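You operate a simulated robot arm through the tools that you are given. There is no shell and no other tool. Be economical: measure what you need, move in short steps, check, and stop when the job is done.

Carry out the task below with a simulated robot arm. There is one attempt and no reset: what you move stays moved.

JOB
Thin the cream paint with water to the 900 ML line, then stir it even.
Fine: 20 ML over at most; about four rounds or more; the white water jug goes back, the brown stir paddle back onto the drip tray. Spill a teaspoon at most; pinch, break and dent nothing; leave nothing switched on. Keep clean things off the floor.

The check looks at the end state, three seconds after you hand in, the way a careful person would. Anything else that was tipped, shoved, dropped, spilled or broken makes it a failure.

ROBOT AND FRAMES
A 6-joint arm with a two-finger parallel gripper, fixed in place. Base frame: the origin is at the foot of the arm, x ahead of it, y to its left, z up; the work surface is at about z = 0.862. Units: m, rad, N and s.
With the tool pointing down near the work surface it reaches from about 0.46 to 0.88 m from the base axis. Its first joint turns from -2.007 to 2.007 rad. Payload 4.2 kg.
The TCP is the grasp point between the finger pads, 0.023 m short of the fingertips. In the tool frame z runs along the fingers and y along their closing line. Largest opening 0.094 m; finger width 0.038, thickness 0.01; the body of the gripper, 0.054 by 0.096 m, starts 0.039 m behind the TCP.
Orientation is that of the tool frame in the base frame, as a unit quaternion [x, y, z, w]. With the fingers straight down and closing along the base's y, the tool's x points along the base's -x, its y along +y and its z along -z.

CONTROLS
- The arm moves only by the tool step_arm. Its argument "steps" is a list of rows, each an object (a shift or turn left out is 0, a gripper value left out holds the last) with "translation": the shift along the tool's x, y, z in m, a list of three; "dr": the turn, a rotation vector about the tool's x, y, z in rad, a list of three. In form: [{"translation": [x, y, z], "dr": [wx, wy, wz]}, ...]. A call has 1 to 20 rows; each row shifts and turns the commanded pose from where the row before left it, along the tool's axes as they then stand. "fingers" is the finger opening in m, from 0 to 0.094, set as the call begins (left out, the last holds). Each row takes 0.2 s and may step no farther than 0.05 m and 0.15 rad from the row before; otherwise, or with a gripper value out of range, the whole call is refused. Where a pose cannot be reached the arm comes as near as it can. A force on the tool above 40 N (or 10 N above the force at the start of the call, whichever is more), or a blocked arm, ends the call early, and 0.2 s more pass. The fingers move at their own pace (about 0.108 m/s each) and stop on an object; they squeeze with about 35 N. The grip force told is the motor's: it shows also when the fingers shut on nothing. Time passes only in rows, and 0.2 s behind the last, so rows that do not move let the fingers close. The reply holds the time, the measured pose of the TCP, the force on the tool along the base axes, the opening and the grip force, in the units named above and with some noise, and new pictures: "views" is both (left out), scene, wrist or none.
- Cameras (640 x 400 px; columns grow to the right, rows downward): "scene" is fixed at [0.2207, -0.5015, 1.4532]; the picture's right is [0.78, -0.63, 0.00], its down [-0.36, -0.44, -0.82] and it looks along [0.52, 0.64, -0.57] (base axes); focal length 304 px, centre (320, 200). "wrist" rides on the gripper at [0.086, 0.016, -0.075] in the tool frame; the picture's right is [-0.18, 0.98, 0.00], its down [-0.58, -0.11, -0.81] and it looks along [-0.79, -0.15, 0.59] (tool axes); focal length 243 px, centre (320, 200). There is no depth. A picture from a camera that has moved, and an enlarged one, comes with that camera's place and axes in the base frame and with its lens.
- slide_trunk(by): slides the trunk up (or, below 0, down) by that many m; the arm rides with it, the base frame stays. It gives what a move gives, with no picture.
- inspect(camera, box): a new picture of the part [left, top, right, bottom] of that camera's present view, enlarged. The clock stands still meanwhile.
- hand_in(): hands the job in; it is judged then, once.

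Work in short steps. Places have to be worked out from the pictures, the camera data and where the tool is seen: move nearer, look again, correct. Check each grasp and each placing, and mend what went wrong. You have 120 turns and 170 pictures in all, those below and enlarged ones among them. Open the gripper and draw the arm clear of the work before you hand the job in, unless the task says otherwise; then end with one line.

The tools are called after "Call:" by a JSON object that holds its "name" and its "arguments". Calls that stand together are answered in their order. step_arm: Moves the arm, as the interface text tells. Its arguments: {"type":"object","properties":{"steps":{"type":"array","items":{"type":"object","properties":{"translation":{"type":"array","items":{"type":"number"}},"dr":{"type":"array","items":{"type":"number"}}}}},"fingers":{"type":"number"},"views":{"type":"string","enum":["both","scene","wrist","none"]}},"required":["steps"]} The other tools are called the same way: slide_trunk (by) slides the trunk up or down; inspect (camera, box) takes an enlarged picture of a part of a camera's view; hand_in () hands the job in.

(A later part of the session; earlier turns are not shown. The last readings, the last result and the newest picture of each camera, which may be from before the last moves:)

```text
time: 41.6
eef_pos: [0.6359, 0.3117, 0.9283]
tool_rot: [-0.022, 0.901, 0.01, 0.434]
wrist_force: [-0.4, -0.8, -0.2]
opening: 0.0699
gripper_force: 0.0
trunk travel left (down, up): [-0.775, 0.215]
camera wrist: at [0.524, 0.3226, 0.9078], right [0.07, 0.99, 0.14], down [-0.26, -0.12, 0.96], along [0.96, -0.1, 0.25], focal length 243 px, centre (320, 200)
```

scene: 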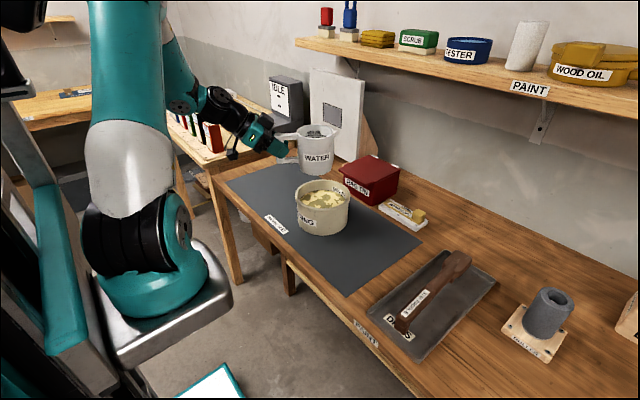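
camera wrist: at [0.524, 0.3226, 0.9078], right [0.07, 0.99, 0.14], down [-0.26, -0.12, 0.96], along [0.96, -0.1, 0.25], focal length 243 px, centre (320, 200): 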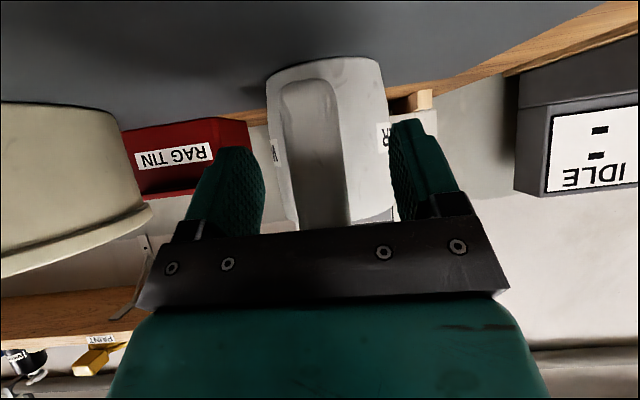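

Released and standing. I'm backing straight off along the tool axis, then raising and turning the tool down again.

Call:
{"name": "step_arm", "arguments": {"steps": [{"translation": [0, 0, -0.02]}, {"translation": [0, 0, -0.03]}, {"translation": [0, 0, -0.03]}, {"translation": [0, 0, -0.03]}, {"translation": [-0.03, 0, -0.024]}, {"translation": [-0.03, 0, -0.024]}, {"translation": [-0.03, 0, -0.024]}, {"translation": [-0.03, 0, -0.024]}, {"translation": [-0.03, 0, -0.024]}, {"dr": [0, 0.15, 0]}, {"dr": [0, 0.15, 0]}, {"dr": [0, 0.15, 0]}, {"dr": [0, 0.15, 0]}, {"dr": [0, 0.15, 0]}, {"dr": [0, 0.148, 0]}], "views": "both"}}

Call:
{"name": "inspect", "arguments": {"camera": "scene", "box": [240, 140, 360, 230]}}

```text
time: 44.8
eef_pos: [0.5494, 0.3099, 1.1898]
tool_rot: [-0.026, 1.0, -0.003, -0.002]
wrist_force: [-1.1, 0.5, 1.2]
opening: 0.0701
gripper_force: 0.1
trunk travel left (down, up): [-0.775, 0.215]
camera wrist: at [0.4634, 0.32, 1.2644], right [0.13, 0.99, 0.0], down [0.59, -0.08, 0.8], along [0.8, -0.11, -0.59], focal length 243 px, centre (320, 200)
```

scene: 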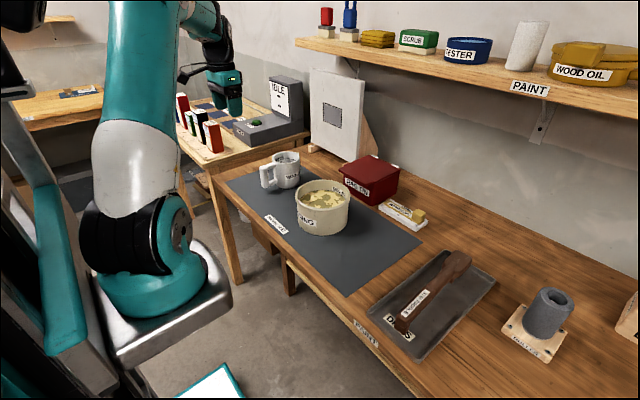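
wrist: 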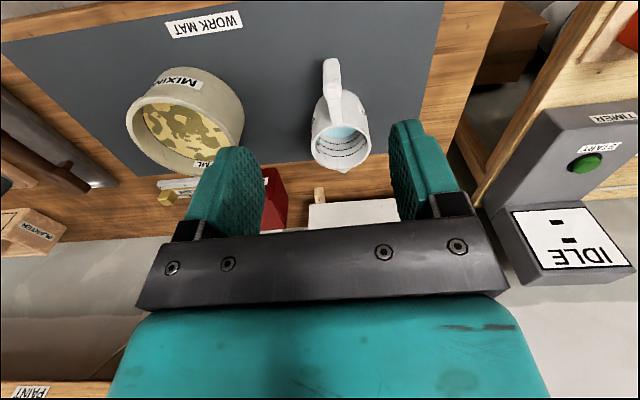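

```text
4.44 times, centred on (300, 185) of scene
camera zoom: at [0.2207, -0.5015, 1.4532], right [0.78, -0.63, 0.0], down [-0.36, -0.44, -0.82], along [0.52, 0.64, -0.57], focal length 1351 px, centre (409, 267)
```

zoom: 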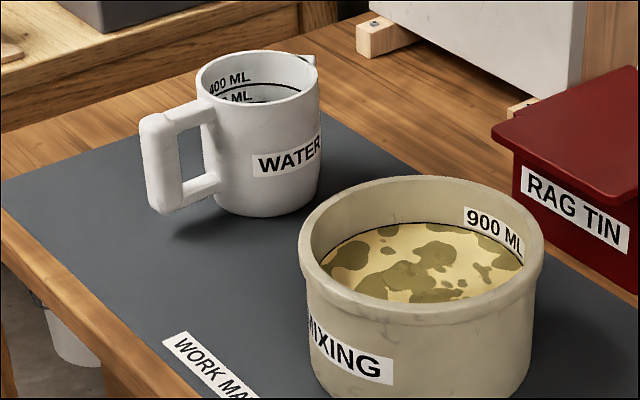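

The jug is back upright on its spot and the level looks right. Now I'll move over toward the paddle for a close look.

Call:
{"name": "step_arm", "arguments": {"steps": [{"translation": [0, -0.048, 0]}, {"translation": [0, -0.048, 0]}, {"translation": [0, -0.048, 0]}, {"translation": [0, -0.048, 0]}, {"translation": [0, -0.048, 0]}, {"translation": [0, -0.048, 0]}, {"translation": [0, -0.048, 0]}, {"translation": [0, -0.048, 0]}, {"translation": [0, -0.048, 0]}, {"translation": [0, -0.048, 0]}, {"translation": [0, -0.048, 0]}, {"translation": [0, -0.048, 0]}, {"translation": [0, -0.03, 0.03]}, {"translation": [0, 0, 0.04]}], "views": "wrist"}}

Call:
{"name": "inspect", "arguments": {"camera": "scene", "box": [380, 240, 500, 350]}}

```text
time: 47.8
eef_pos: [0.5803, -0.2956, 1.1192]
tool_rot: [-0.026, 1.0, -0.001, -0.002]
wrist_force: [-0.5, 0.1, -0.4]
opening: 0.0702
gripper_force: 0.0
trunk travel left (down, up): [-0.775, 0.215]
camera wrist: at [0.4936, -0.2842, 1.1941], right [0.13, 0.99, 0.0], down [0.59, -0.08, 0.81], along [0.8, -0.11, -0.59], focal length 243 px, centre (320, 200)
```

wrist: 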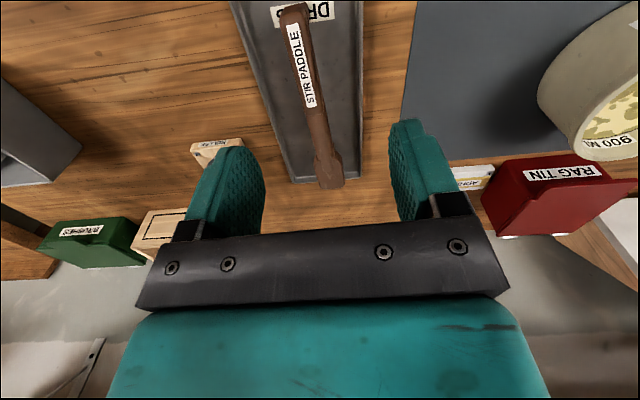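

```text
3.64 times, centred on (440, 295) of scene
camera zoom: at [0.2207, -0.5015, 1.4532], right [0.78, -0.63, 0.0], down [-0.36, -0.44, -0.82], along [0.52, 0.64, -0.57], focal length 1105 px, centre (-116, -146)
```

zoom: 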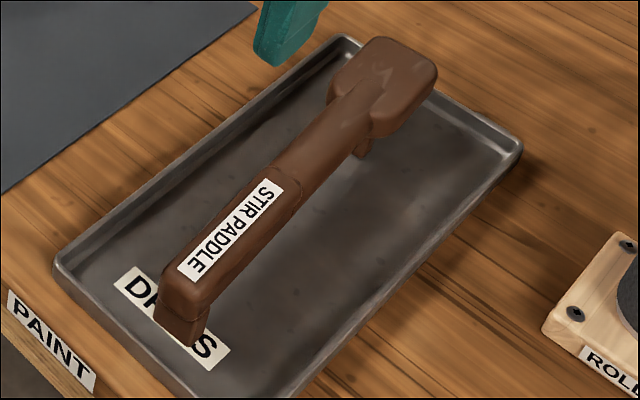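

The paddle lies along x with the blade at the far end and its bar low (z about 0.885), so it needs a straight-down grasp. To get the blade down in the pot afterwards, the tool must yaw about +120° and tilt. I'll test that posture empty above the pot first.

Call:
{"name": "step_arm", "arguments": {"steps": [{"translation": [-0.012, 0.0326, -0.004]}, {"translation": [-0.012, 0.0326, -0.004]}, {"translation": [-0.012, 0.0326, -0.004]}, {"translation": [-0.012, 0.0326, -0.004]}, {"translation": [-0.012, 0.0326, -0.004]}, {"translation": [-0.012, 0.0326, -0.004]}, {"translation": [-0.012, 0.0326, -0.004]}, {"translation": [-0.012, 0.0326, -0.004]}, {"translation": [-0.012, 0.0326, -0.004]}, {"translation": [-0.012, 0.0326, -0.004]}], "views": "none"}}

Call:
{"name": "step_arm", "arguments": {"steps": [{"dr": [0, 0, -0.15]}, {"dr": [0, 0, -0.15]}, {"dr": [0, 0, -0.15]}, {"dr": [0, 0, -0.15]}, {"dr": [0, 0, -0.15]}, {"dr": [0, 0, -0.15]}, {"dr": [0, 0, -0.15]}, {"dr": [0, 0, -0.15]}, {"dr": [0, 0, -0.15]}, {"dr": [0, 0, -0.15]}, {"dr": [0, 0, -0.15]}, {"dr": [0, 0, -0.15]}, {"dr": [0, 0, -0.15]}, {"dr": [0, 0, -0.15]}], "views": "none"}}

Call:
{"name": "step_arm", "arguments": {"steps": [{"dr": [0, 0.15, 0]}, {"dr": [0, 0.15, 0]}, {"dr": [0, 0.15, 0]}, {"dr": [0, 0.15, 0]}, {"dr": [0, 0.15, 0]}, {"dr": [0, 0.15, 0]}, {"dr": [0, 0.15, 0]}], "views": "both"}}

```text
time: 50.0
eef_pos: [0.6843, 0.0358, 1.1581]
tool_rot: [-0.025, 1.0, -0.001, -0.001]
wrist_force: [0.4, -0.1, 0.5]
opening: 0.0699
gripper_force: 0.1
trunk travel left (down, up): [-0.775, 0.215]
```

```text
time: 53.0
eef_pos: [0.6852, 0.0348, 1.1587]
tool_rot: [0.88, -0.475, 0.0, 0.001]
wrist_force: [-0.6, 0.5, -0.6]
opening: 0.0702
gripper_force: 0.0
trunk travel left (down, up): [-0.775, 0.215]
```

```text
time: 54.6
eef_pos: [0.6854, 0.0347, 1.1609]
tool_rot: [0.76, -0.411, 0.443, 0.24]
wrist_force: [-0.2, -0.5, 0.5]
opening: 0.0699
gripper_force: 0.1
trunk travel left (down, up): [-0.775, 0.215]
camera wrist: at [0.6593, 0.0441, 1.2727], right [-0.87, -0.46, -0.16], down [-0.45, 0.89, -0.11], along [0.19, -0.02, -0.98], focal length 243 px, centre (320, 200)
```

scene: 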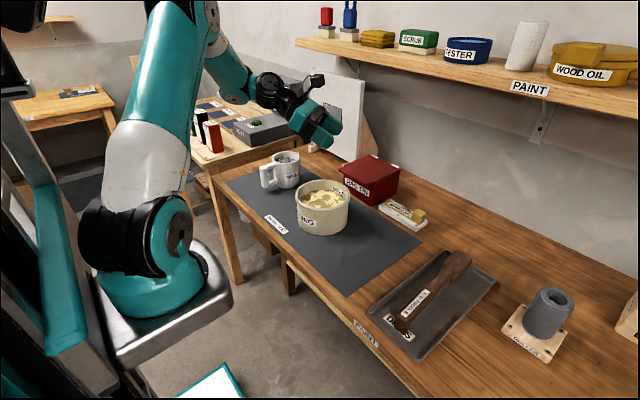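
wrist: 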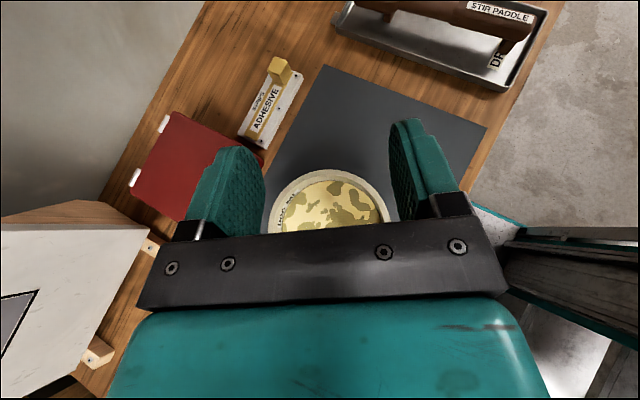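

Fully reachable, and the camera looks down into the pot. I'll test a further tilt to about 80° and lower to stirring height (TCP z about 1.09).

Call:
{"name": "step_arm", "arguments": {"steps": [{"dr": [0, 0.15, 0]}, {"dr": [0, 0.15, 0]}, {"translation": [-0.035, 0, 0.007]}, {"translation": [-0.035, 0, 0.007]}], "views": "scene"}}

```text
time: 55.6
eef_pos: [0.6816, 0.0395, 1.0895]
tool_rot: [0.703, -0.378, 0.531, 0.285]
wrist_force: [-0.6, 0.0, 0.8]
opening: 0.0701
gripper_force: 0.1
out of reach, approached as far as the arm can: row 2
trunk travel left (down, up): [-0.775, 0.215]
```

scene: 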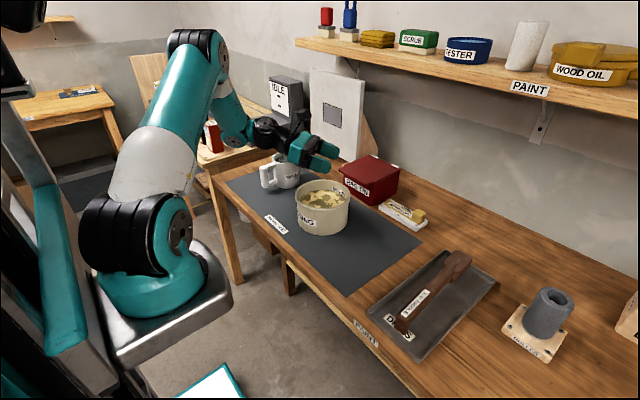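

The tilt limit is about 74°, so I'll stir at about 65–68°. I'm undoing the tilt and yaw now, after raising.

Call:
{"name": "step_arm", "arguments": {"steps": [{"translation": [0.035, 0, -0.007]}, {"translation": [0.035, 0, -0.007]}, {"dr": [0, -0.15, 0]}, {"dr": [0, -0.15, 0]}, {"dr": [0, -0.15, 0]}, {"dr": [0, -0.15, 0]}, {"dr": [0, -0.15, 0]}, {"dr": [0, -0.15, 0]}, {"dr": [0, -0.15, 0]}, {"dr": [0, -0.15, 0]}, {"dr": [0, -0.093, 0]}], "views": "none"}}

Call:
{"name": "step_arm", "arguments": {"steps": [{"dr": [0, 0, 0.15]}, {"dr": [0, 0, 0.15]}, {"dr": [0, 0, 0.15]}, {"dr": [0, 0, 0.15]}, {"dr": [0, 0, 0.15]}, {"dr": [0, 0, 0.15]}, {"dr": [0, 0, 0.15]}, {"dr": [0, 0, 0.15]}, {"dr": [0, 0, 0.15]}, {"dr": [0, 0, 0.15]}, {"dr": [0, 0, 0.15]}, {"dr": [0, 0, 0.15]}, {"dr": [0, 0, 0.15]}, {"dr": [0, 0, 0.15]}], "views": "none"}}

```text
time: 58.0
eef_pos: [0.6846, 0.0355, 1.1597]
tool_rot: [0.882, -0.472, -0.001, 0.0]
wrist_force: [0.5, -0.6, 0.4]
opening: 0.07
gripper_force: 0.1
trunk travel left (down, up): [-0.775, 0.215]
```

```text
time: 61.0
eef_pos: [0.6843, 0.0351, 1.1605]
tool_rot: [-0.027, 1.0, 0.0, -0.001]
wrist_force: [-0.1, -0.9, 0.6]
opening: 0.0699
gripper_force: 0.1
trunk travel left (down, up): [-0.775, 0.215]
```

Now over to the paddle, lower, for a precise look.

Call:
{"name": "step_arm", "arguments": {"steps": [{"translation": [0.0103, -0.0345, 0]}, {"translation": [0.0103, -0.0345, 0]}, {"translation": [0.0103, -0.0345, 0]}, {"translation": [0.0103, -0.0345, 0]}, {"translation": [0.0103, -0.0345, 0]}, {"translation": [0.0103, -0.0345, 0]}, {"translation": [0.0103, -0.0345, 0.0275]}, {"translation": [0.0103, -0.0345, 0.0275]}, {"translation": [0.0103, -0.0345, 0.0275]}, {"translation": [0.0103, -0.0345, 0.0275]}], "views": "wrist"}}

Call:
{"name": "inspect", "arguments": {"camera": "wrist", "box": [200, 0, 440, 150]}}

Call:
{"name": "inspect", "arguments": {"camera": "scene", "box": [370, 240, 500, 350]}}

```text
time: 63.2
eef_pos: [0.6017, -0.3164, 1.0473]
tool_rot: [-0.03, 1.0, 0.0, 0.0]
wrist_force: [-0.2, 0.2, 0.0]
opening: 0.07
gripper_force: 0.0
trunk travel left (down, up): [-0.775, 0.215]
camera wrist: at [0.5138, -0.3055, 1.1239], right [0.13, 0.99, 0.0], down [0.59, -0.07, 0.81], along [0.8, -0.1, -0.59], focal length 243 px, centre (320, 200)
```

wrist: 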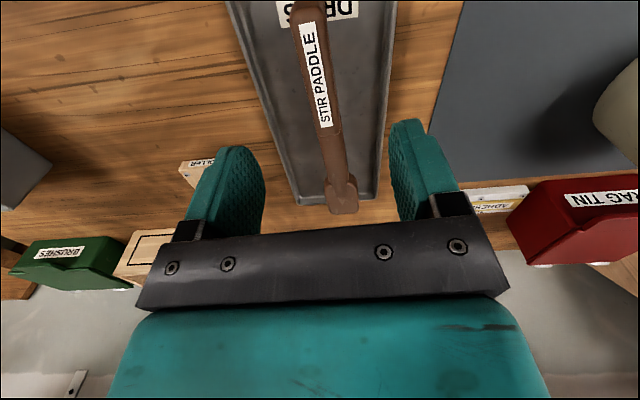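

```text
2.67 times, centred on (320, 75) of wrist
camera zoom: at [0.5138, -0.3055, 1.1239], right [0.13, 0.99, 0.0], down [0.59, -0.07, 0.81], along [0.8, -0.1, -0.59], focal length 647 px, centre (320, 533)
```

zoom: 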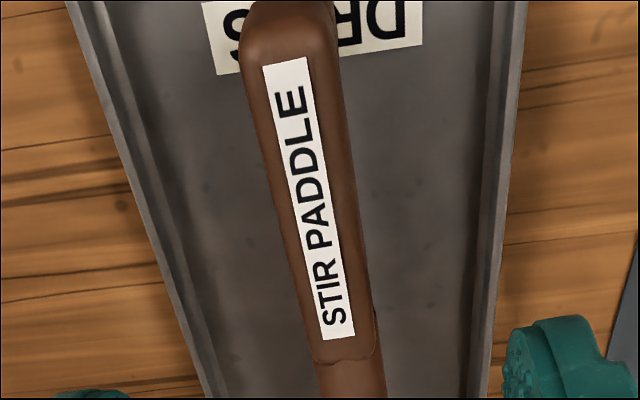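

```text
3.64 times, centred on (435, 295) of scene
camera zoom: at [0.2207, -0.5015, 1.4532], right [0.78, -0.63, 0.0], down [-0.36, -0.44, -0.82], along [0.52, 0.64, -0.57], focal length 1105 px, centre (-98, -146)
```

zoom: 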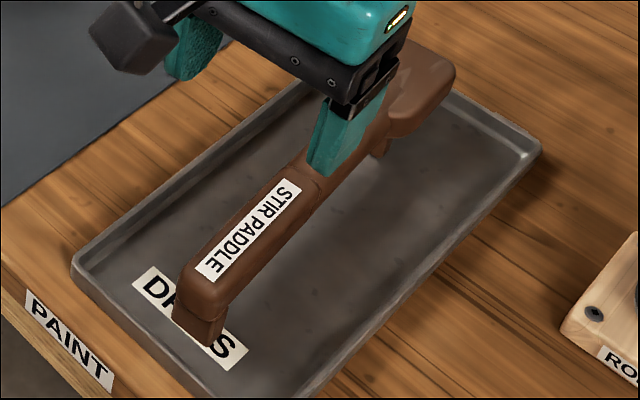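

Triangulation puts the handle's top at z≈0.925, higher than I first judged, and its centreline at y≈-0.318 near x=0.645, yawed 0.06 rad like the tool. Next: move above it, descend to just above, and check.

Call:
{"name": "step_arm", "arguments": {"steps": [{"translation": [-0.0215, -0.0023, 0]}, {"translation": [-0.0215, -0.0023, 0]}, {"translation": [0, 0, 0.035]}, {"translation": [0, 0, 0.035]}], "views": "wrist"}}

Call:
{"name": "inspect", "arguments": {"camera": "scene", "box": [370, 230, 500, 350]}}

```text
time: 64.2
eef_pos: [0.6443, -0.3167, 0.9804]
tool_rot: [-0.028, 1.0, 0.0, 0.0]
wrist_force: [0.1, 0.2, 0.7]
opening: 0.0699
gripper_force: 0.0
trunk travel left (down, up): [-0.775, 0.215]
camera wrist: at [0.5572, -0.3063, 1.0542], right [0.13, 0.99, 0.0], down [0.59, -0.08, 0.81], along [0.8, -0.1, -0.59], focal length 243 px, centre (320, 200)
```

wrist: 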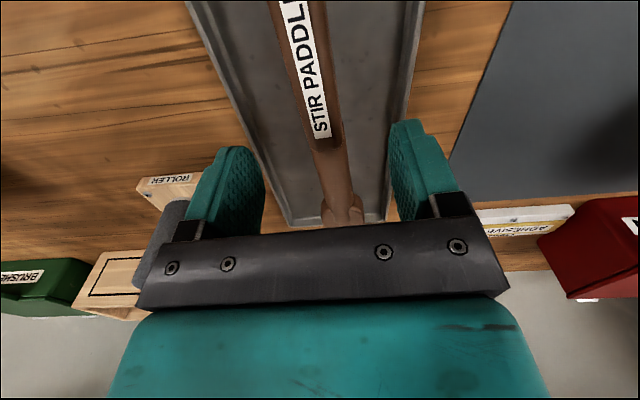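

```text
3.33 times, centred on (435, 290) of scene
camera zoom: at [0.2207, -0.5015, 1.4532], right [0.78, -0.63, 0.0], down [-0.36, -0.44, -0.82], along [0.52, 0.64, -0.57], focal length 1013 px, centre (-63, -100)
```

zoom: 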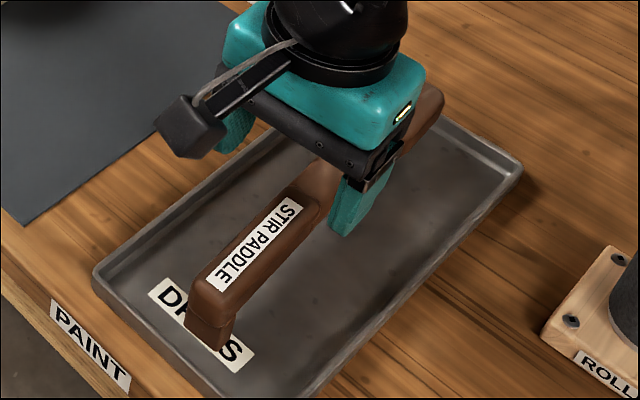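

Aligned within 2 mm. Descending to grasp height.

Call:
{"name": "step_arm", "arguments": {"steps": [{"translation": [0, -0.0007, 0.02]}, {"translation": [0, -0.0007, 0.02]}, {"translation": [0, 0, 0.018]}, {"translation": [0, 0, 0.013]}], "views": "none"}}

Call:
{"name": "inspect", "arguments": {"camera": "scene", "box": [370, 230, 500, 350]}}

```text
time: 65.2
eef_pos: [0.6458, -0.3192, 0.9097]
tool_rot: [-0.029, 1.0, 0.0, 0.0]
wrist_force: [-0.1, 0.0, 0.4]
opening: 0.0702
gripper_force: 0.1
trunk travel left (down, up): [-0.775, 0.215]
```

```text
3.33 times, centred on (435, 290) of scene
camera zoom: at [0.2207, -0.5015, 1.4532], right [0.78, -0.63, 0.0], down [-0.36, -0.44, -0.82], along [0.52, 0.64, -0.57], focal length 1013 px, centre (-63, -100)
```

zoom: 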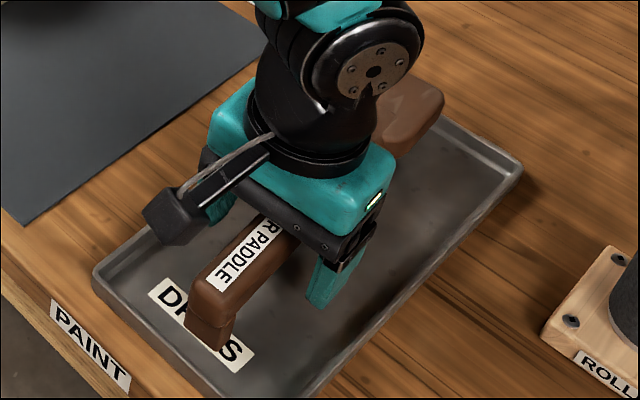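

In place with no contact force. Closing.

Call:
{"name": "step_arm", "arguments": {"steps": [{}, {}, {}, {}], "fingers": 0.0, "views": "none"}}

Call:
{"name": "step_arm", "arguments": {"steps": [{"translation": [0, 0, -0.01]}, {"translation": [0, 0, -0.02]}, {"translation": [0, 0, -0.03]}, {"translation": [0, 0, -0.03]}, {"translation": [0, 0, -0.04]}, {"translation": [0, 0, -0.04]}, {"translation": [0, 0, -0.04]}, {"translation": [0, 0, -0.04]}], "views": "both"}}

Call:
{"name": "inspect", "arguments": {"camera": "scene", "box": [340, 150, 500, 320]}}

```text
time: 66.2
eef_pos: [0.6464, -0.3188, 0.9096]
tool_rot: [-0.029, 1.0, 0.001, 0.0]
wrist_force: [-0.3, 0.0, -0.2]
opening: 0.0263
gripper_force: 35.5
trunk travel left (down, up): [-0.775, 0.215]
```

```text
time: 68.0
eef_pos: [0.6439, -0.3202, 1.1584]
tool_rot: [-0.029, 1.0, 0.001, -0.001]
wrist_force: [0.6, 0.1, -1.4]
opening: 0.0261
gripper_force: 35.2
trunk travel left (down, up): [-0.775, 0.215]
camera wrist: at [0.5563, -0.3084, 1.234], right [0.13, 0.99, 0.0], down [0.59, -0.08, 0.81], along [0.8, -0.1, -0.59], focal length 243 px, centre (320, 200)
```

scene: 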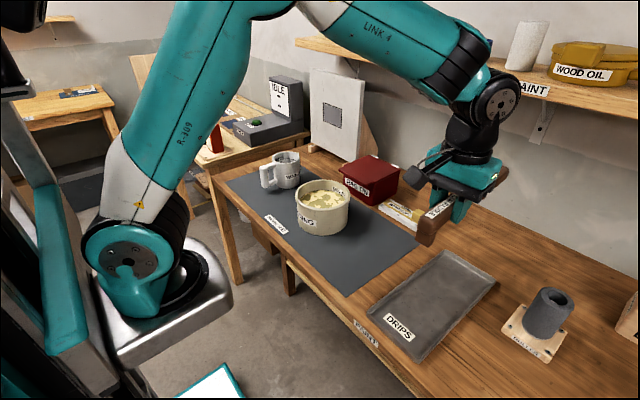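
wrist: 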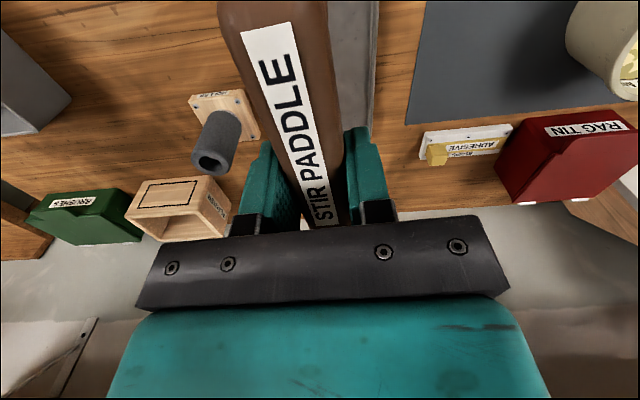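

```text
2.35 times, centred on (420, 235) of scene
camera zoom: at [0.2207, -0.5015, 1.4532], right [0.78, -0.63, 0.0], down [-0.36, -0.44, -0.82], along [0.52, 0.64, -0.57], focal length 715 px, centre (85, 118)
```

zoom: 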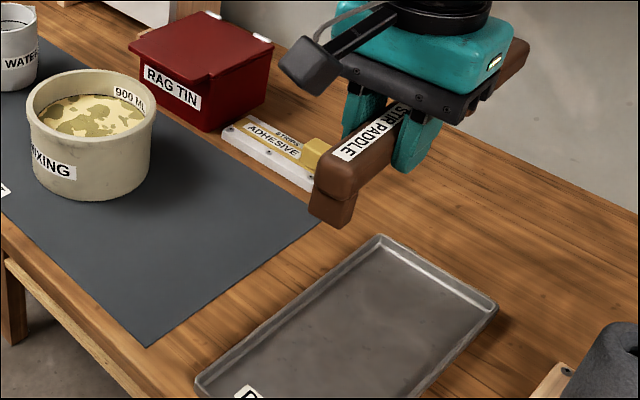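

The paddle is held level with a firm grip. I'll raise it a bit and yaw +120° here, clear of everything, then carry it toward the pot.

Call:
{"name": "step_arm", "arguments": {"steps": [{"translation": [0, 0, -0.03], "dr": [0, 0, -0.15]}, {"translation": [0, 0, -0.03], "dr": [0, 0, -0.15]}, {"dr": [0, 0, -0.15]}, {"dr": [0, 0, -0.15]}, {"dr": [0, 0, -0.15]}, {"dr": [0, 0, -0.15]}, {"dr": [0, 0, -0.15]}, {"dr": [0, 0, -0.15]}, {"dr": [0, 0, -0.15]}, {"dr": [0, 0, -0.15]}, {"dr": [0, 0, -0.15]}, {"dr": [0, 0, -0.15]}, {"dr": [0, 0, -0.15]}, {"dr": [0, 0, -0.15]}], "views": "none"}}

Call:
{"name": "step_arm", "arguments": {"steps": [{"translation": [-0.0228, -0.0246, 0]}, {"translation": [-0.0228, -0.0246, 0]}, {"translation": [-0.0228, -0.0246, 0]}, {"translation": [-0.0228, -0.0246, 0]}, {"translation": [-0.0228, -0.0246, 0]}, {"translation": [-0.0228, -0.0246, 0]}, {"translation": [-0.0228, -0.0246, 0]}, {"translation": [-0.0228, -0.0246, 0]}, {"translation": [-0.0228, -0.0246, 0]}, {"translation": [-0.0228, -0.0246, 0]}], "views": "scene"}}

```text
time: 71.0
eef_pos: [0.6446, -0.3202, 1.219]
tool_rot: [0.882, -0.472, 0.0, 0.0]
wrist_force: [0.3, -0.1, -1.0]
opening: 0.0261
gripper_force: 34.6
trunk travel left (down, up): [-0.775, 0.215]
```

```text
time: 73.2
eef_pos: [0.725, 0.006, 1.2181]
tool_rot: [0.881, -0.474, 0.0, 0.001]
wrist_force: [0.2, -0.5, -0.5]
opening: 0.0264
gripper_force: 35.0
trunk travel left (down, up): [-0.775, 0.215]
```

scene: 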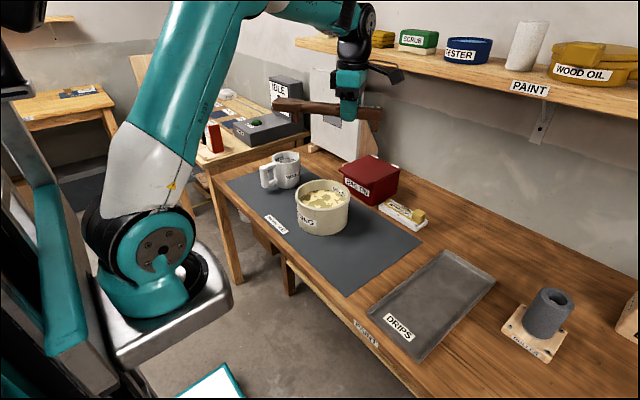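

Now tilting the blade down about 66° above the pot; the tip should stay about 7 cm above the rim.

Call:
{"name": "step_arm", "arguments": {"steps": [{"dr": [0, 0.15, 0]}, {"dr": [0, 0.15, 0]}, {"dr": [0, 0.15, 0]}, {"dr": [0, 0.15, 0]}, {"dr": [0, 0.15, 0]}, {"dr": [0, 0.15, 0]}, {"dr": [0, 0.15, 0]}, {"dr": [0, 0.1, 0]}], "views": "both"}}

Call:
{"name": "inspect", "arguments": {"camera": "scene", "box": [250, 80, 410, 240]}}

```text
time: 75.0
eef_pos: [0.7242, 0.0067, 1.2191]
tool_rot: [0.739, -0.396, 0.48, 0.258]
wrist_force: [-0.3, -0.1, -1.6]
opening: 0.0264
gripper_force: 34.8
trunk travel left (down, up): [-0.775, 0.215]
camera wrist: at [0.6921, 0.0251, 1.3284], right [-0.86, -0.48, -0.17], down [-0.45, 0.87, -0.2], along [0.24, -0.1, -0.96], focal length 243 px, centre (320, 200)
```

scene: 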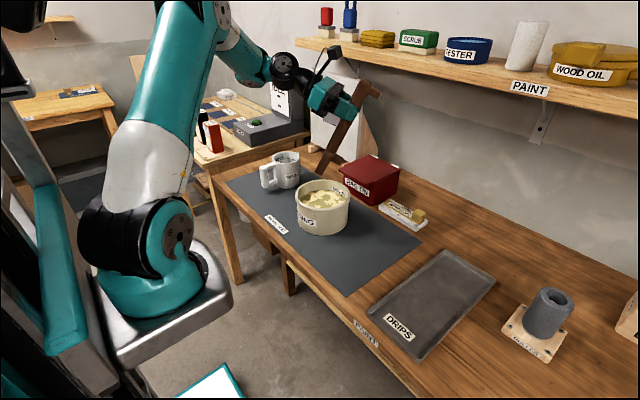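
wrist: 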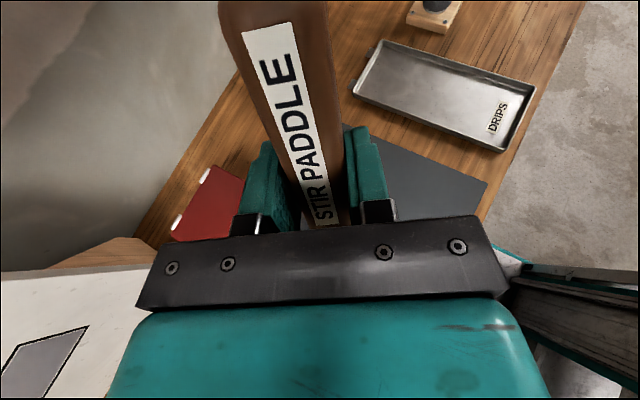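

```text
2.50 times, centred on (330, 160) of scene
camera zoom: at [0.2207, -0.5015, 1.4532], right [0.78, -0.63, 0.0], down [-0.36, -0.44, -0.82], along [0.52, 0.64, -0.57], focal length 760 px, centre (295, 300)
```

zoom: 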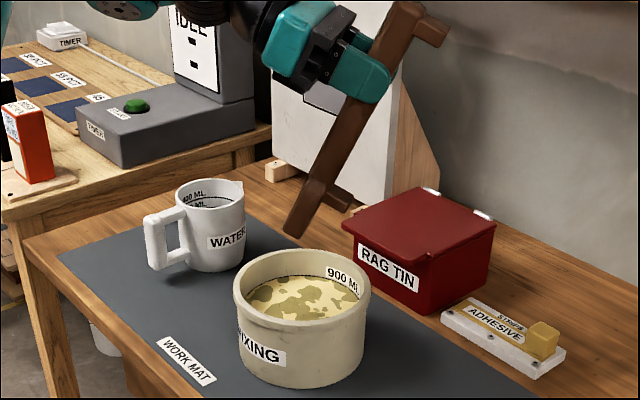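

The tip position agrees with the model (0.193 m from grip to tip). A small foot sticks out of the paddle about 6 cm above the tip, so I'll steepen to about 74° and centre it so that both blade and foot clear the pot wall.

Call:
{"name": "step_arm", "arguments": {"steps": [{"dr": [0, 0.07, 0]}, {"dr": [0, 0.07, 0]}, {"translation": [-0.0045, -0.001, -0.0156]}, {"translation": [-0.0045, -0.001, -0.0156]}, {}], "views": "none"}}

Call:
{"name": "inspect", "arguments": {"camera": "scene", "box": [270, 100, 390, 240]}}

```text
time: 76.2
eef_pos: [0.7098, 0.015, 1.2079]
tool_rot: [0.707, -0.376, 0.529, 0.28]
wrist_force: [0.0, -0.2, -1.9]
opening: 0.0261
gripper_force: 35.1
out of reach, approached as far as the arm can: row 3, 4
trunk travel left (down, up): [-0.775, 0.215]
```

```text
2.86 times, centred on (330, 170) of scene
camera zoom: at [0.2207, -0.5015, 1.4532], right [0.78, -0.63, 0.0], down [-0.36, -0.44, -0.82], along [0.52, 0.64, -0.57], focal length 868 px, centre (291, 286)
```

zoom: 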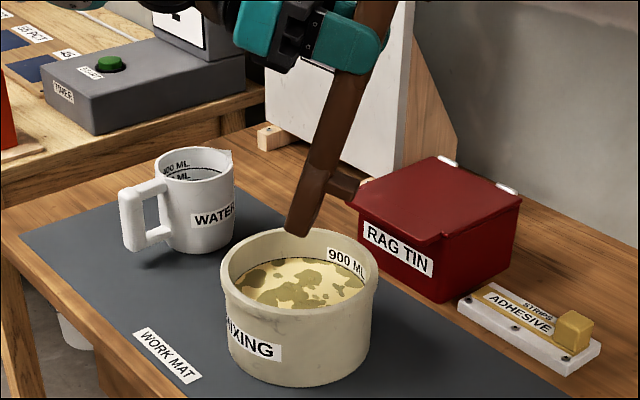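

It's near the reach limit at this height. I'll try lowering a bit while correcting the offset.

Call:
{"name": "step_arm", "arguments": {"steps": [{"translation": [-0.0217, -0.0047, 0.0055]}, {"translation": [-0.0217, -0.0047, -0.0115]}, {}], "views": "none"}}

```text
time: 77.0
eef_pos: [0.707, 0.0334, 1.1677]
tool_rot: [0.706, -0.378, 0.529, 0.283]
wrist_force: [-0.4, 0.0, -1.3]
opening: 0.0262
gripper_force: 34.9
trunk travel left (down, up): [-0.775, 0.215]
```

Reached. I'll check the tip relative to the pot before entering.

Call:
{"name": "inspect", "arguments": {"camera": "scene", "box": [280, 140, 370, 240]}}

Call:
{"name": "step_arm", "arguments": {"steps": [{}], "views": "wrist"}}

```text
4.00 times, centred on (325, 190) of scene
camera zoom: at [0.2207, -0.5015, 1.4532], right [0.78, -0.63, 0.0], down [-0.36, -0.44, -0.82], along [0.52, 0.64, -0.57], focal length 1216 px, centre (300, 240)
```

zoom: 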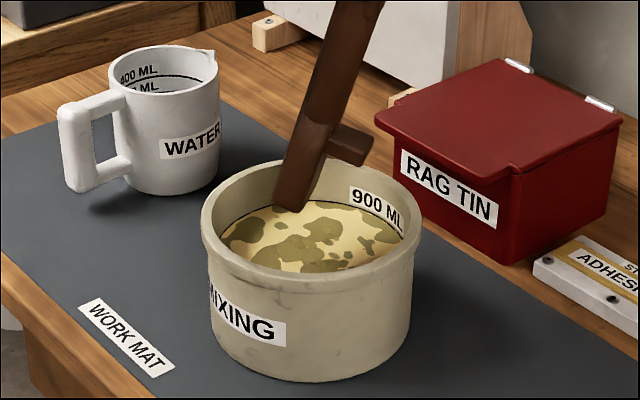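

```text
time: 77.4
eef_pos: [0.7076, 0.0333, 1.1664]
tool_rot: [0.706, -0.378, 0.528, 0.283]
wrist_force: [0.4, 0.2, -0.8]
opening: 0.0261
gripper_force: 35.1
trunk travel left (down, up): [-0.775, 0.215]
camera wrist: at [0.6677, 0.0631, 1.2713], right [-0.85, -0.5, -0.18], down [-0.43, 0.84, -0.33], along [0.32, -0.2, -0.93], focal length 243 px, centre (320, 200)
```

wrist: 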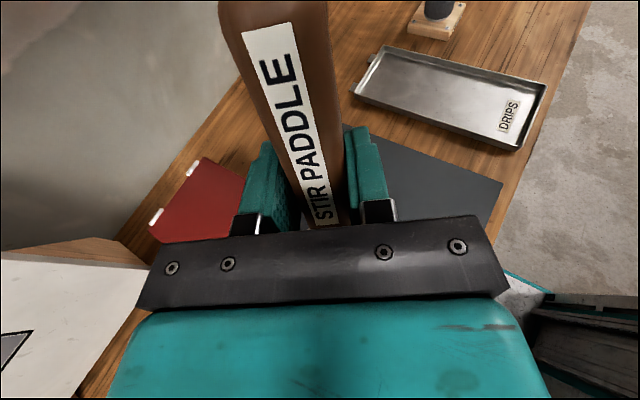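

The tip sits about where intended, with a slight sideways offset that I'll correct. Lowering the blade into the paint, stopping about 1.5 cm above the pot floor.

Call:
{"name": "step_arm", "arguments": {"steps": [{"translation": [-0.0141, 0.0008, 0.00415]}, {"translation": [-0.0141, 0.0008, 0.00415]}, {"translation": [-0.0141, 0.0008, 0.00415]}, {"translation": [-0.0141, 0.0008, 0.00415]}], "views": "none"}}

Call:
{"name": "inspect", "arguments": {"camera": "scene", "box": [280, 140, 370, 240]}}

```text
time: 78.4
eef_pos: [0.7061, 0.0323, 1.107]
tool_rot: [0.704, -0.379, 0.529, 0.285]
wrist_force: [-0.7, -0.3, -0.5]
opening: 0.0259
gripper_force: 35.1
trunk travel left (down, up): [-0.775, 0.215]
```

```text
4.00 times, centred on (325, 190) of scene
camera zoom: at [0.2207, -0.5015, 1.4532], right [0.78, -0.63, 0.0], down [-0.36, -0.44, -0.82], along [0.52, 0.64, -0.57], focal length 1216 px, centre (300, 240)
```

zoom: 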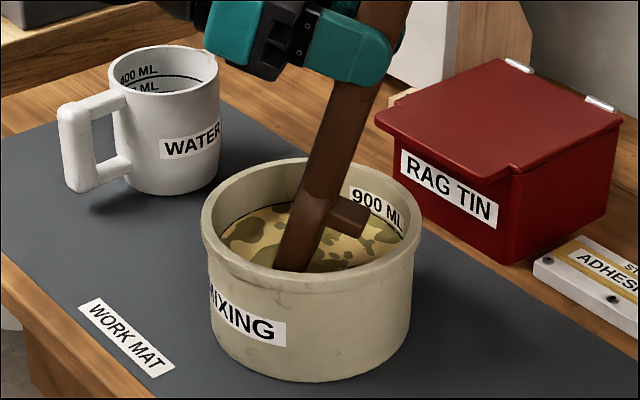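

Entered cleanly; the foot is inside with clearance. Lowering the rest.

Call:
{"name": "step_arm", "arguments": {"steps": [{"translation": [-0.0135, 0, 0.004]}, {"translation": [-0.0135, 0, 0.004]}, {}], "views": "none"}}

Call:
{"name": "inspect", "arguments": {"camera": "scene", "box": [280, 140, 370, 240]}}

```text
time: 79.2
eef_pos: [0.7036, 0.0337, 1.0806]
tool_rot: [0.704, -0.378, 0.529, 0.284]
wrist_force: [-0.9, 1.7, -1.1]
opening: 0.0263
gripper_force: 34.9
trunk travel left (down, up): [-0.775, 0.215]
```

```text
4.00 times, centred on (325, 190) of scene
camera zoom: at [0.2207, -0.5015, 1.4532], right [0.78, -0.63, 0.0], down [-0.36, -0.44, -0.82], along [0.52, 0.64, -0.57], focal length 1216 px, centre (300, 240)
```

zoom: 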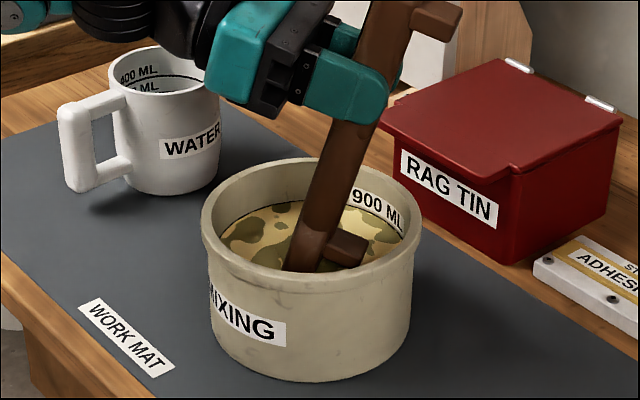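

The blade is in with no contact force. I'll stir one gentle round first and check.

Call:
{"name": "step_arm", "arguments": {"steps": [{"translation": [-0.0028, 0, -0.0096]}, {"translation": [-0.0028, 0, -0.0096]}, {"translation": [0.00108, 0.01411, 0.00366]}, {"translation": [0.00283, 0.00871, 0.00959]}, {"translation": [0.00349, 0, 0.01185]}, {"translation": [0.00283, -0.00871, 0.00959]}, {"translation": [0.00108, -0.01411, 0.00366]}, {"translation": [-0.00108, -0.01411, -0.00366]}, {"translation": [-0.00283, -0.00871, -0.00959]}, {"translation": [-0.00349, 0, -0.01185]}, {"translation": [-0.00283, 0.00871, -0.00959]}, {"translation": [-0.00108, 0.01411, -0.00366]}], "views": "none"}}

Call:
{"name": "inspect", "arguments": {"camera": "scene", "box": [280, 140, 370, 240]}}

```text
time: 81.8
eef_pos: [0.6946, 0.0504, 1.081]
tool_rot: [0.704, -0.378, 0.53, 0.285]
wrist_force: [0.2, -0.2, -0.3]
opening: 0.0265
gripper_force: 35.6
trunk travel left (down, up): [-0.775, 0.215]
```

```text
4.00 times, centred on (325, 190) of scene
camera zoom: at [0.2207, -0.5015, 1.4532], right [0.78, -0.63, 0.0], down [-0.36, -0.44, -0.82], along [0.52, 0.64, -0.57], focal length 1216 px, centre (300, 240)
```

zoom: 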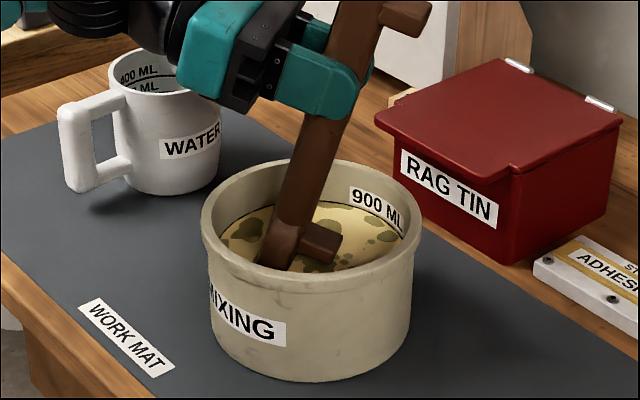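

The pot hasn't moved and the blotches are shrinking, so the stirring works. Four more rounds, two per call.

Call:
{"name": "step_arm", "arguments": {"steps": [{"translation": [0.00108, 0.01411, 0.00366]}, {"translation": [0.00283, 0.00871, 0.00959]}, {"translation": [0.00349, 0, 0.01185]}, {"translation": [0.00283, -0.00871, 0.00959]}, {"translation": [0.00108, -0.01411, 0.00366]}, {"translation": [-0.00108, -0.01411, -0.00366]}, {"translation": [-0.00283, -0.00871, -0.00959]}, {"translation": [-0.00349, 0, -0.01185]}, {"translation": [-0.00283, 0.00871, -0.00959]}, {"translation": [-0.00108, 0.01411, -0.00366]}, {"translation": [0.00108, 0.01411, 0.00366]}, {"translation": [0.00283, 0.00871, 0.00959]}, {"translation": [0.00349, 0, 0.01185]}, {"translation": [0.00283, -0.00871, 0.00959]}, {"translation": [0.00108, -0.01411, 0.00366]}, {"translation": [-0.00108, -0.01411, -0.00366]}, {"translation": [-0.00283, -0.00871, -0.00959]}, {"translation": [-0.00349, 0, -0.01185]}, {"translation": [-0.00283, 0.00871, -0.00959]}, {"translation": [-0.00108, 0.01411, -0.00366]}], "views": "none"}}

Call:
{"name": "step_arm", "arguments": {"steps": [{"translation": [0.00108, 0.01411, 0.00366]}, {"translation": [0.00283, 0.00871, 0.00959]}, {"translation": [0.00349, 0, 0.01185]}, {"translation": [0.00283, -0.00871, 0.00959]}, {"translation": [0.00108, -0.01411, 0.00366]}, {"translation": [-0.00108, -0.01411, -0.00366]}, {"translation": [-0.00283, -0.00871, -0.00959]}, {"translation": [-0.00349, 0, -0.01185]}, {"translation": [-0.00283, 0.00871, -0.00959]}, {"translation": [-0.00108, 0.01411, -0.00366]}, {"translation": [0.00108, 0.01411, 0.00366]}, {"translation": [0.00283, 0.00871, 0.00959]}, {"translation": [0.00349, 0, 0.01185]}, {"translation": [0.00283, -0.00871, 0.00959]}, {"translation": [0.00108, -0.01411, 0.00366]}, {"translation": [-0.00108, -0.01411, -0.00366]}, {"translation": [-0.00283, -0.00871, -0.00959]}, {"translation": [-0.00349, 0, -0.01185]}, {"translation": [-0.00283, 0.00871, -0.00959]}, {"translation": [-0.00108, 0.01411, -0.00366]}], "views": "none"}}

Call:
{"name": "inspect", "arguments": {"camera": "scene", "box": [280, 140, 370, 240]}}

```text
time: 86.0
eef_pos: [0.6962, 0.051, 1.0811]
tool_rot: [0.704, -0.377, 0.53, 0.284]
wrist_force: [0.9, -0.6, -0.4]
opening: 0.0265
gripper_force: 34.7
trunk travel left (down, up): [-0.775, 0.215]
```

```text
time: 90.2
eef_pos: [0.695, 0.0501, 1.082]
tool_rot: [0.704, -0.377, 0.53, 0.284]
wrist_force: [-0.7, -0.5, -0.8]
opening: 0.0263
gripper_force: 34.7
trunk travel left (down, up): [-0.775, 0.215]
```

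```text
4.00 times, centred on (325, 190) of scene
camera zoom: at [0.2207, -0.5015, 1.4532], right [0.78, -0.63, 0.0], down [-0.36, -0.44, -0.82], along [0.52, 0.64, -0.57], focal length 1216 px, centre (300, 240)
```

zoom: 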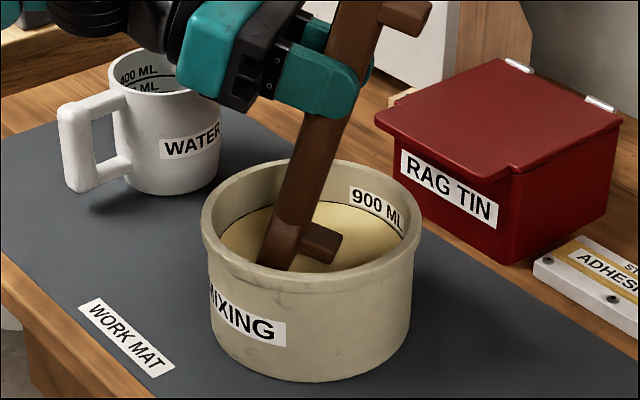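

The paint looks even. Two more rounds for a margin, then back to the centre.

Call:
{"name": "step_arm", "arguments": {"steps": [{"translation": [0.00108, 0.01411, 0.00366]}, {"translation": [0.00283, 0.00871, 0.00959]}, {"translation": [0.00349, 0, 0.01185]}, {"translation": [0.00283, -0.00871, 0.00959]}, {"translation": [0.00108, -0.01411, 0.00366]}, {"translation": [-0.00108, -0.01411, -0.00366]}, {"translation": [-0.00283, -0.00871, -0.00959]}, {"translation": [-0.00349, 0, -0.01185]}, {"translation": [-0.00283, 0.00871, -0.00959]}, {"translation": [-0.00108, 0.01411, -0.00366]}, {"translation": [0.00108, 0.01411, 0.00366]}, {"translation": [0.00283, 0.00871, 0.00959]}, {"translation": [0.00349, 0, 0.01185]}, {"translation": [0.00283, -0.00871, 0.00959]}, {"translation": [0.00108, -0.01411, 0.00366]}, {"translation": [-0.00108, -0.01411, -0.00366]}, {"translation": [-0.00283, -0.00871, -0.00959]}, {"translation": [-0.00349, 0, -0.01185]}, {"translation": [-0.00283, 0.00871, -0.00959]}, {"translation": [-0.00108, 0.01411, -0.00366]}], "views": "none"}}

Call:
{"name": "step_arm", "arguments": {"steps": [{"translation": [0.0028, 0, 0.0096]}, {"translation": [0.0028, 0, 0.0096]}, {"translation": [0.0144, 0, -0.0042]}, {"translation": [0.0144, 0, -0.0042]}, {"translation": [0.0144, 0, -0.0042]}, {"translation": [0.0144, 0, -0.0042]}, {"translation": [0.0144, 0, -0.0042]}, {}, {}, {}, {}, {}, {}, {}, {}, {}, {}], "views": "none"}}

Call:
{"name": "inspect", "arguments": {"camera": "scene", "box": [270, 120, 380, 240]}}

```text
time: 94.4
eef_pos: [0.6941, 0.0492, 1.0819]
tool_rot: [0.704, -0.378, 0.53, 0.284]
wrist_force: [-0.4, -0.3, -1.1]
opening: 0.026
gripper_force: 35.0
trunk travel left (down, up): [-0.775, 0.215]
```

```text
time: 98.0
eef_pos: [0.7055, 0.0327, 1.1557]
tool_rot: [0.704, -0.379, 0.529, 0.285]
wrist_force: [0.0, -0.5, -0.6]
opening: 0.0265
gripper_force: 35.0
trunk travel left (down, up): [-0.775, 0.215]
```

```text
3.33 times, centred on (325, 180) of scene
camera zoom: at [0.2207, -0.5015, 1.4532], right [0.78, -0.63, 0.0], down [-0.36, -0.44, -0.82], along [0.52, 0.64, -0.57], focal length 1013 px, centre (303, 267)
```

zoom: 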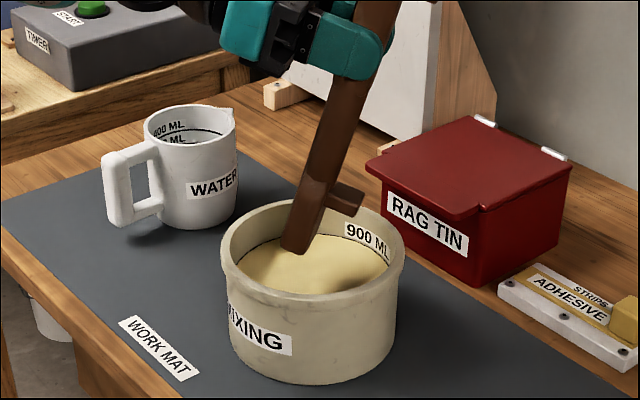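

The stirred paint is uniform. I'll let the paddle drip over the pot for a few seconds and check the tip.

Call:
{"name": "step_arm", "arguments": {"steps": [{}, {}, {}, {}, {}, {}, {}, {}, {}, {}, {}, {}, {}, {}, {}, {}, {}, {}, {}, {}], "views": "none"}}

Call:
{"name": "inspect", "arguments": {"camera": "scene", "box": [295, 160, 355, 215]}}

```text
time: 102.2
eef_pos: [0.7063, 0.0319, 1.1571]
tool_rot: [0.704, -0.379, 0.529, 0.285]
wrist_force: [-0.2, -1.0, 0.0]
opening: 0.0259
gripper_force: 34.8
trunk travel left (down, up): [-0.775, 0.215]
```

```text
7.27 times, centred on (325, 188) of scene
camera zoom: at [0.2207, -0.5015, 1.4532], right [0.78, -0.63, 0.0], down [-0.36, -0.44, -0.82], along [0.52, 0.64, -0.57], focal length 2210 px, centre (284, 291)
```

zoom: 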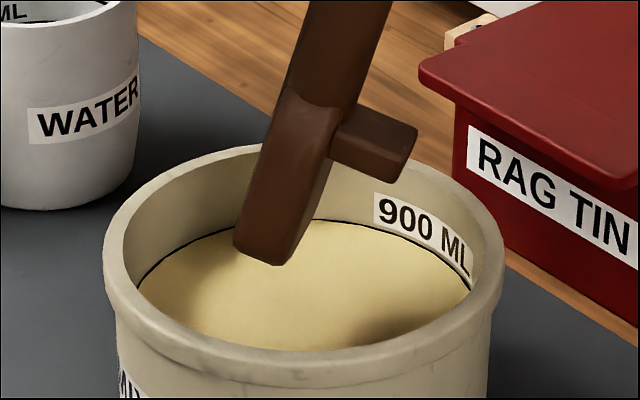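

No drips, and the level is at the line. Lifting out while reducing the tilt.

Call:
{"name": "step_arm", "arguments": {"steps": [{"translation": [0.0144, 0, -0.0045]}, {"translation": [0.0144, 0, -0.0045], "dr": [0, -0.04, 0]}, {"translation": [0.0144, 0, -0.005], "dr": [0, -0.05, 0]}, {"translation": [0.0144, 0, -0.006], "dr": [0, -0.05, 0]}], "views": "none"}}

```text
time: 103.2
eef_pos: [0.7044, 0.0342, 1.2168]
tool_rot: [0.74, -0.397, 0.479, 0.257]
wrist_force: [-0.2, 0.3, -0.8]
opening: 0.0265
gripper_force: 34.9
trunk travel left (down, up): [-0.775, 0.215]
```

Clear of the pot. Levelling the paddle and carrying it back over the tray.

Call:
{"name": "step_arm", "arguments": {"steps": [{"dr": [0, -0.15, 0]}, {"dr": [0, -0.15, 0]}, {"dr": [0, -0.15, 0]}, {"dr": [0, -0.15, 0]}, {"dr": [0, -0.15, 0]}, {"dr": [0, -0.15, 0]}, {"dr": [0, -0.15, 0]}, {"dr": [0, -0.098, 0]}, {}], "views": "none"}}

Call:
{"name": "step_arm", "arguments": {"steps": [{"translation": [0.0262, 0.02456, 0]}, {"translation": [0.0262, 0.02456, 0]}, {"translation": [0.0262, 0.02456, 0]}, {"translation": [0.0262, 0.02456, 0]}, {"translation": [0.0262, 0.02456, 0]}, {"translation": [0.0262, 0.02456, 0]}, {"translation": [0.0262, 0.02456, 0]}, {"translation": [0.0262, 0.02456, 0]}, {"translation": [0.0262, 0.02456, 0]}, {"translation": [0.0262, 0.02456, 0]}], "views": "none"}}

Call:
{"name": "step_arm", "arguments": {"steps": [{"dr": [0, 0, 0.15]}, {"dr": [0, 0, 0.15]}, {"dr": [0, 0, 0.15]}, {"dr": [0, 0, 0.15]}, {"dr": [0, 0, 0.15]}, {"dr": [0, 0, 0.15]}, {"dr": [0, 0, 0.15]}, {"dr": [0, 0, 0.15]}, {"dr": [0, 0, 0.15]}, {"dr": [0, 0, 0.15]}, {"dr": [0, 0, 0.15]}, {"dr": [0, 0, 0.15]}, {"dr": [0, 0, 0.15]}, {"dr": [0, 0, 0.15]}], "views": "both"}}

```text
time: 105.2
eef_pos: [0.7044, 0.034, 1.2166]
tool_rot: [0.881, -0.473, 0.0, 0.0]
wrist_force: [0.2, -0.8, -0.6]
opening: 0.0266
gripper_force: 34.6
trunk travel left (down, up): [-0.775, 0.215]
```

```text
time: 107.4
eef_pos: [0.6449, -0.3217, 1.2184]
tool_rot: [0.882, -0.472, 0.001, 0.0]
wrist_force: [0.3, 1.3, -0.4]
opening: 0.0262
gripper_force: 34.9
trunk travel left (down, up): [-0.775, 0.215]
```

```text
time: 110.4
eef_pos: [0.6445, -0.3219, 1.2191]
tool_rot: [-0.027, 1.0, -0.001, 0.001]
wrist_force: [-0.5, -0.3, -0.3]
opening: 0.0262
gripper_force: 35.2
trunk travel left (down, up): [-0.775, 0.215]
camera wrist: at [0.5569, -0.3092, 1.2924], right [0.13, 0.99, 0.0], down [0.59, -0.08, 0.81], along [0.8, -0.11, -0.59], focal length 243 px, centre (320, 200)
```

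scene: 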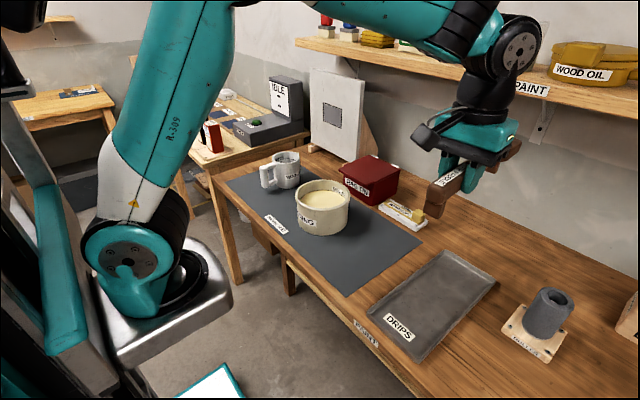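
wrist: 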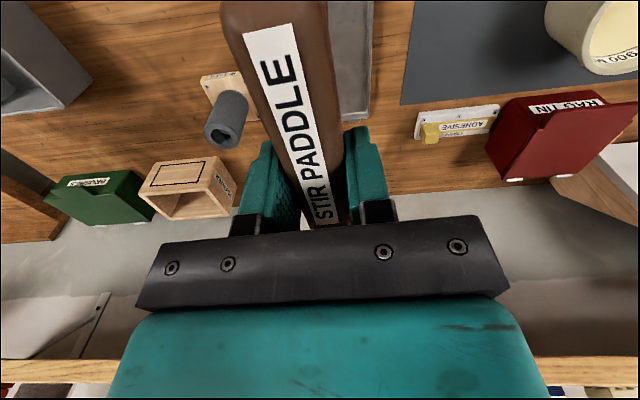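

Aligned over the tray as at pick-up. Lowering, slowly at the end.

Call:
{"name": "step_arm", "arguments": {"steps": [{"translation": [-0.001, 0.0015, 0.04]}, {"translation": [-0.001, 0.0015, 0.045]}, {"translation": [0, 0, 0.045]}, {"translation": [0, 0, 0.045]}, {"translation": [0, 0, 0.045]}, {"translation": [0, 0, 0.035]}, {"translation": [0, 0, 0.025]}, {"translation": [0, 0, 0.015]}, {"translation": [0, 0, 0.005]}, {}], "views": "none"}}

Call:
{"name": "inspect", "arguments": {"camera": "scene", "box": [370, 230, 500, 360]}}

```text
time: 112.6
eef_pos: [0.6459, -0.3165, 0.9195]
tool_rot: [-0.029, 1.0, 0.0, 0.001]
wrist_force: [0.7, 0.1, -0.9]
opening: 0.0264
gripper_force: 35.8
trunk travel left (down, up): [-0.775, 0.215]
```

```text
3.08 times, centred on (435, 295) of scene
camera zoom: at [0.2207, -0.5015, 1.4532], right [0.78, -0.63, 0.0], down [-0.36, -0.44, -0.82], along [0.52, 0.64, -0.57], focal length 935 px, centre (-34, -92)
```

zoom: 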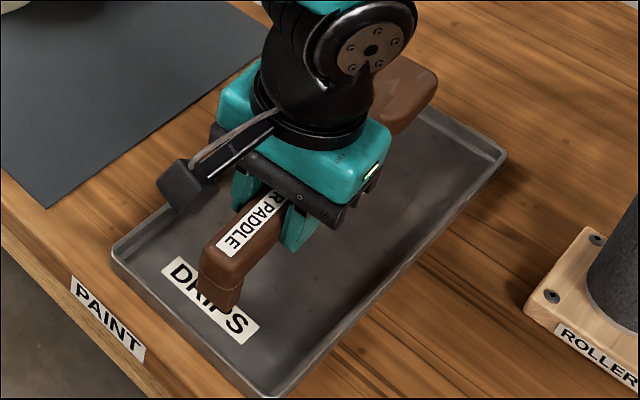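

About 1 cm above the tray floor and well inside it. Final slow lowering.

Call:
{"name": "step_arm", "arguments": {"steps": [{"translation": [0, 0, 0.004]}, {"translation": [0, 0, 0.003]}, {"translation": [0, 0, 0.0015]}, {"translation": [0, 0, 0.001]}, {}], "views": "none"}}

```text
time: 113.8
eef_pos: [0.6472, -0.3178, 0.9088]
tool_rot: [-0.028, 1.0, -0.001, 0.003]
wrist_force: [-0.5, 2.7, 27.4]
opening: 0.0263
gripper_force: 35.0
trunk travel left (down, up): [-0.775, 0.215]
```

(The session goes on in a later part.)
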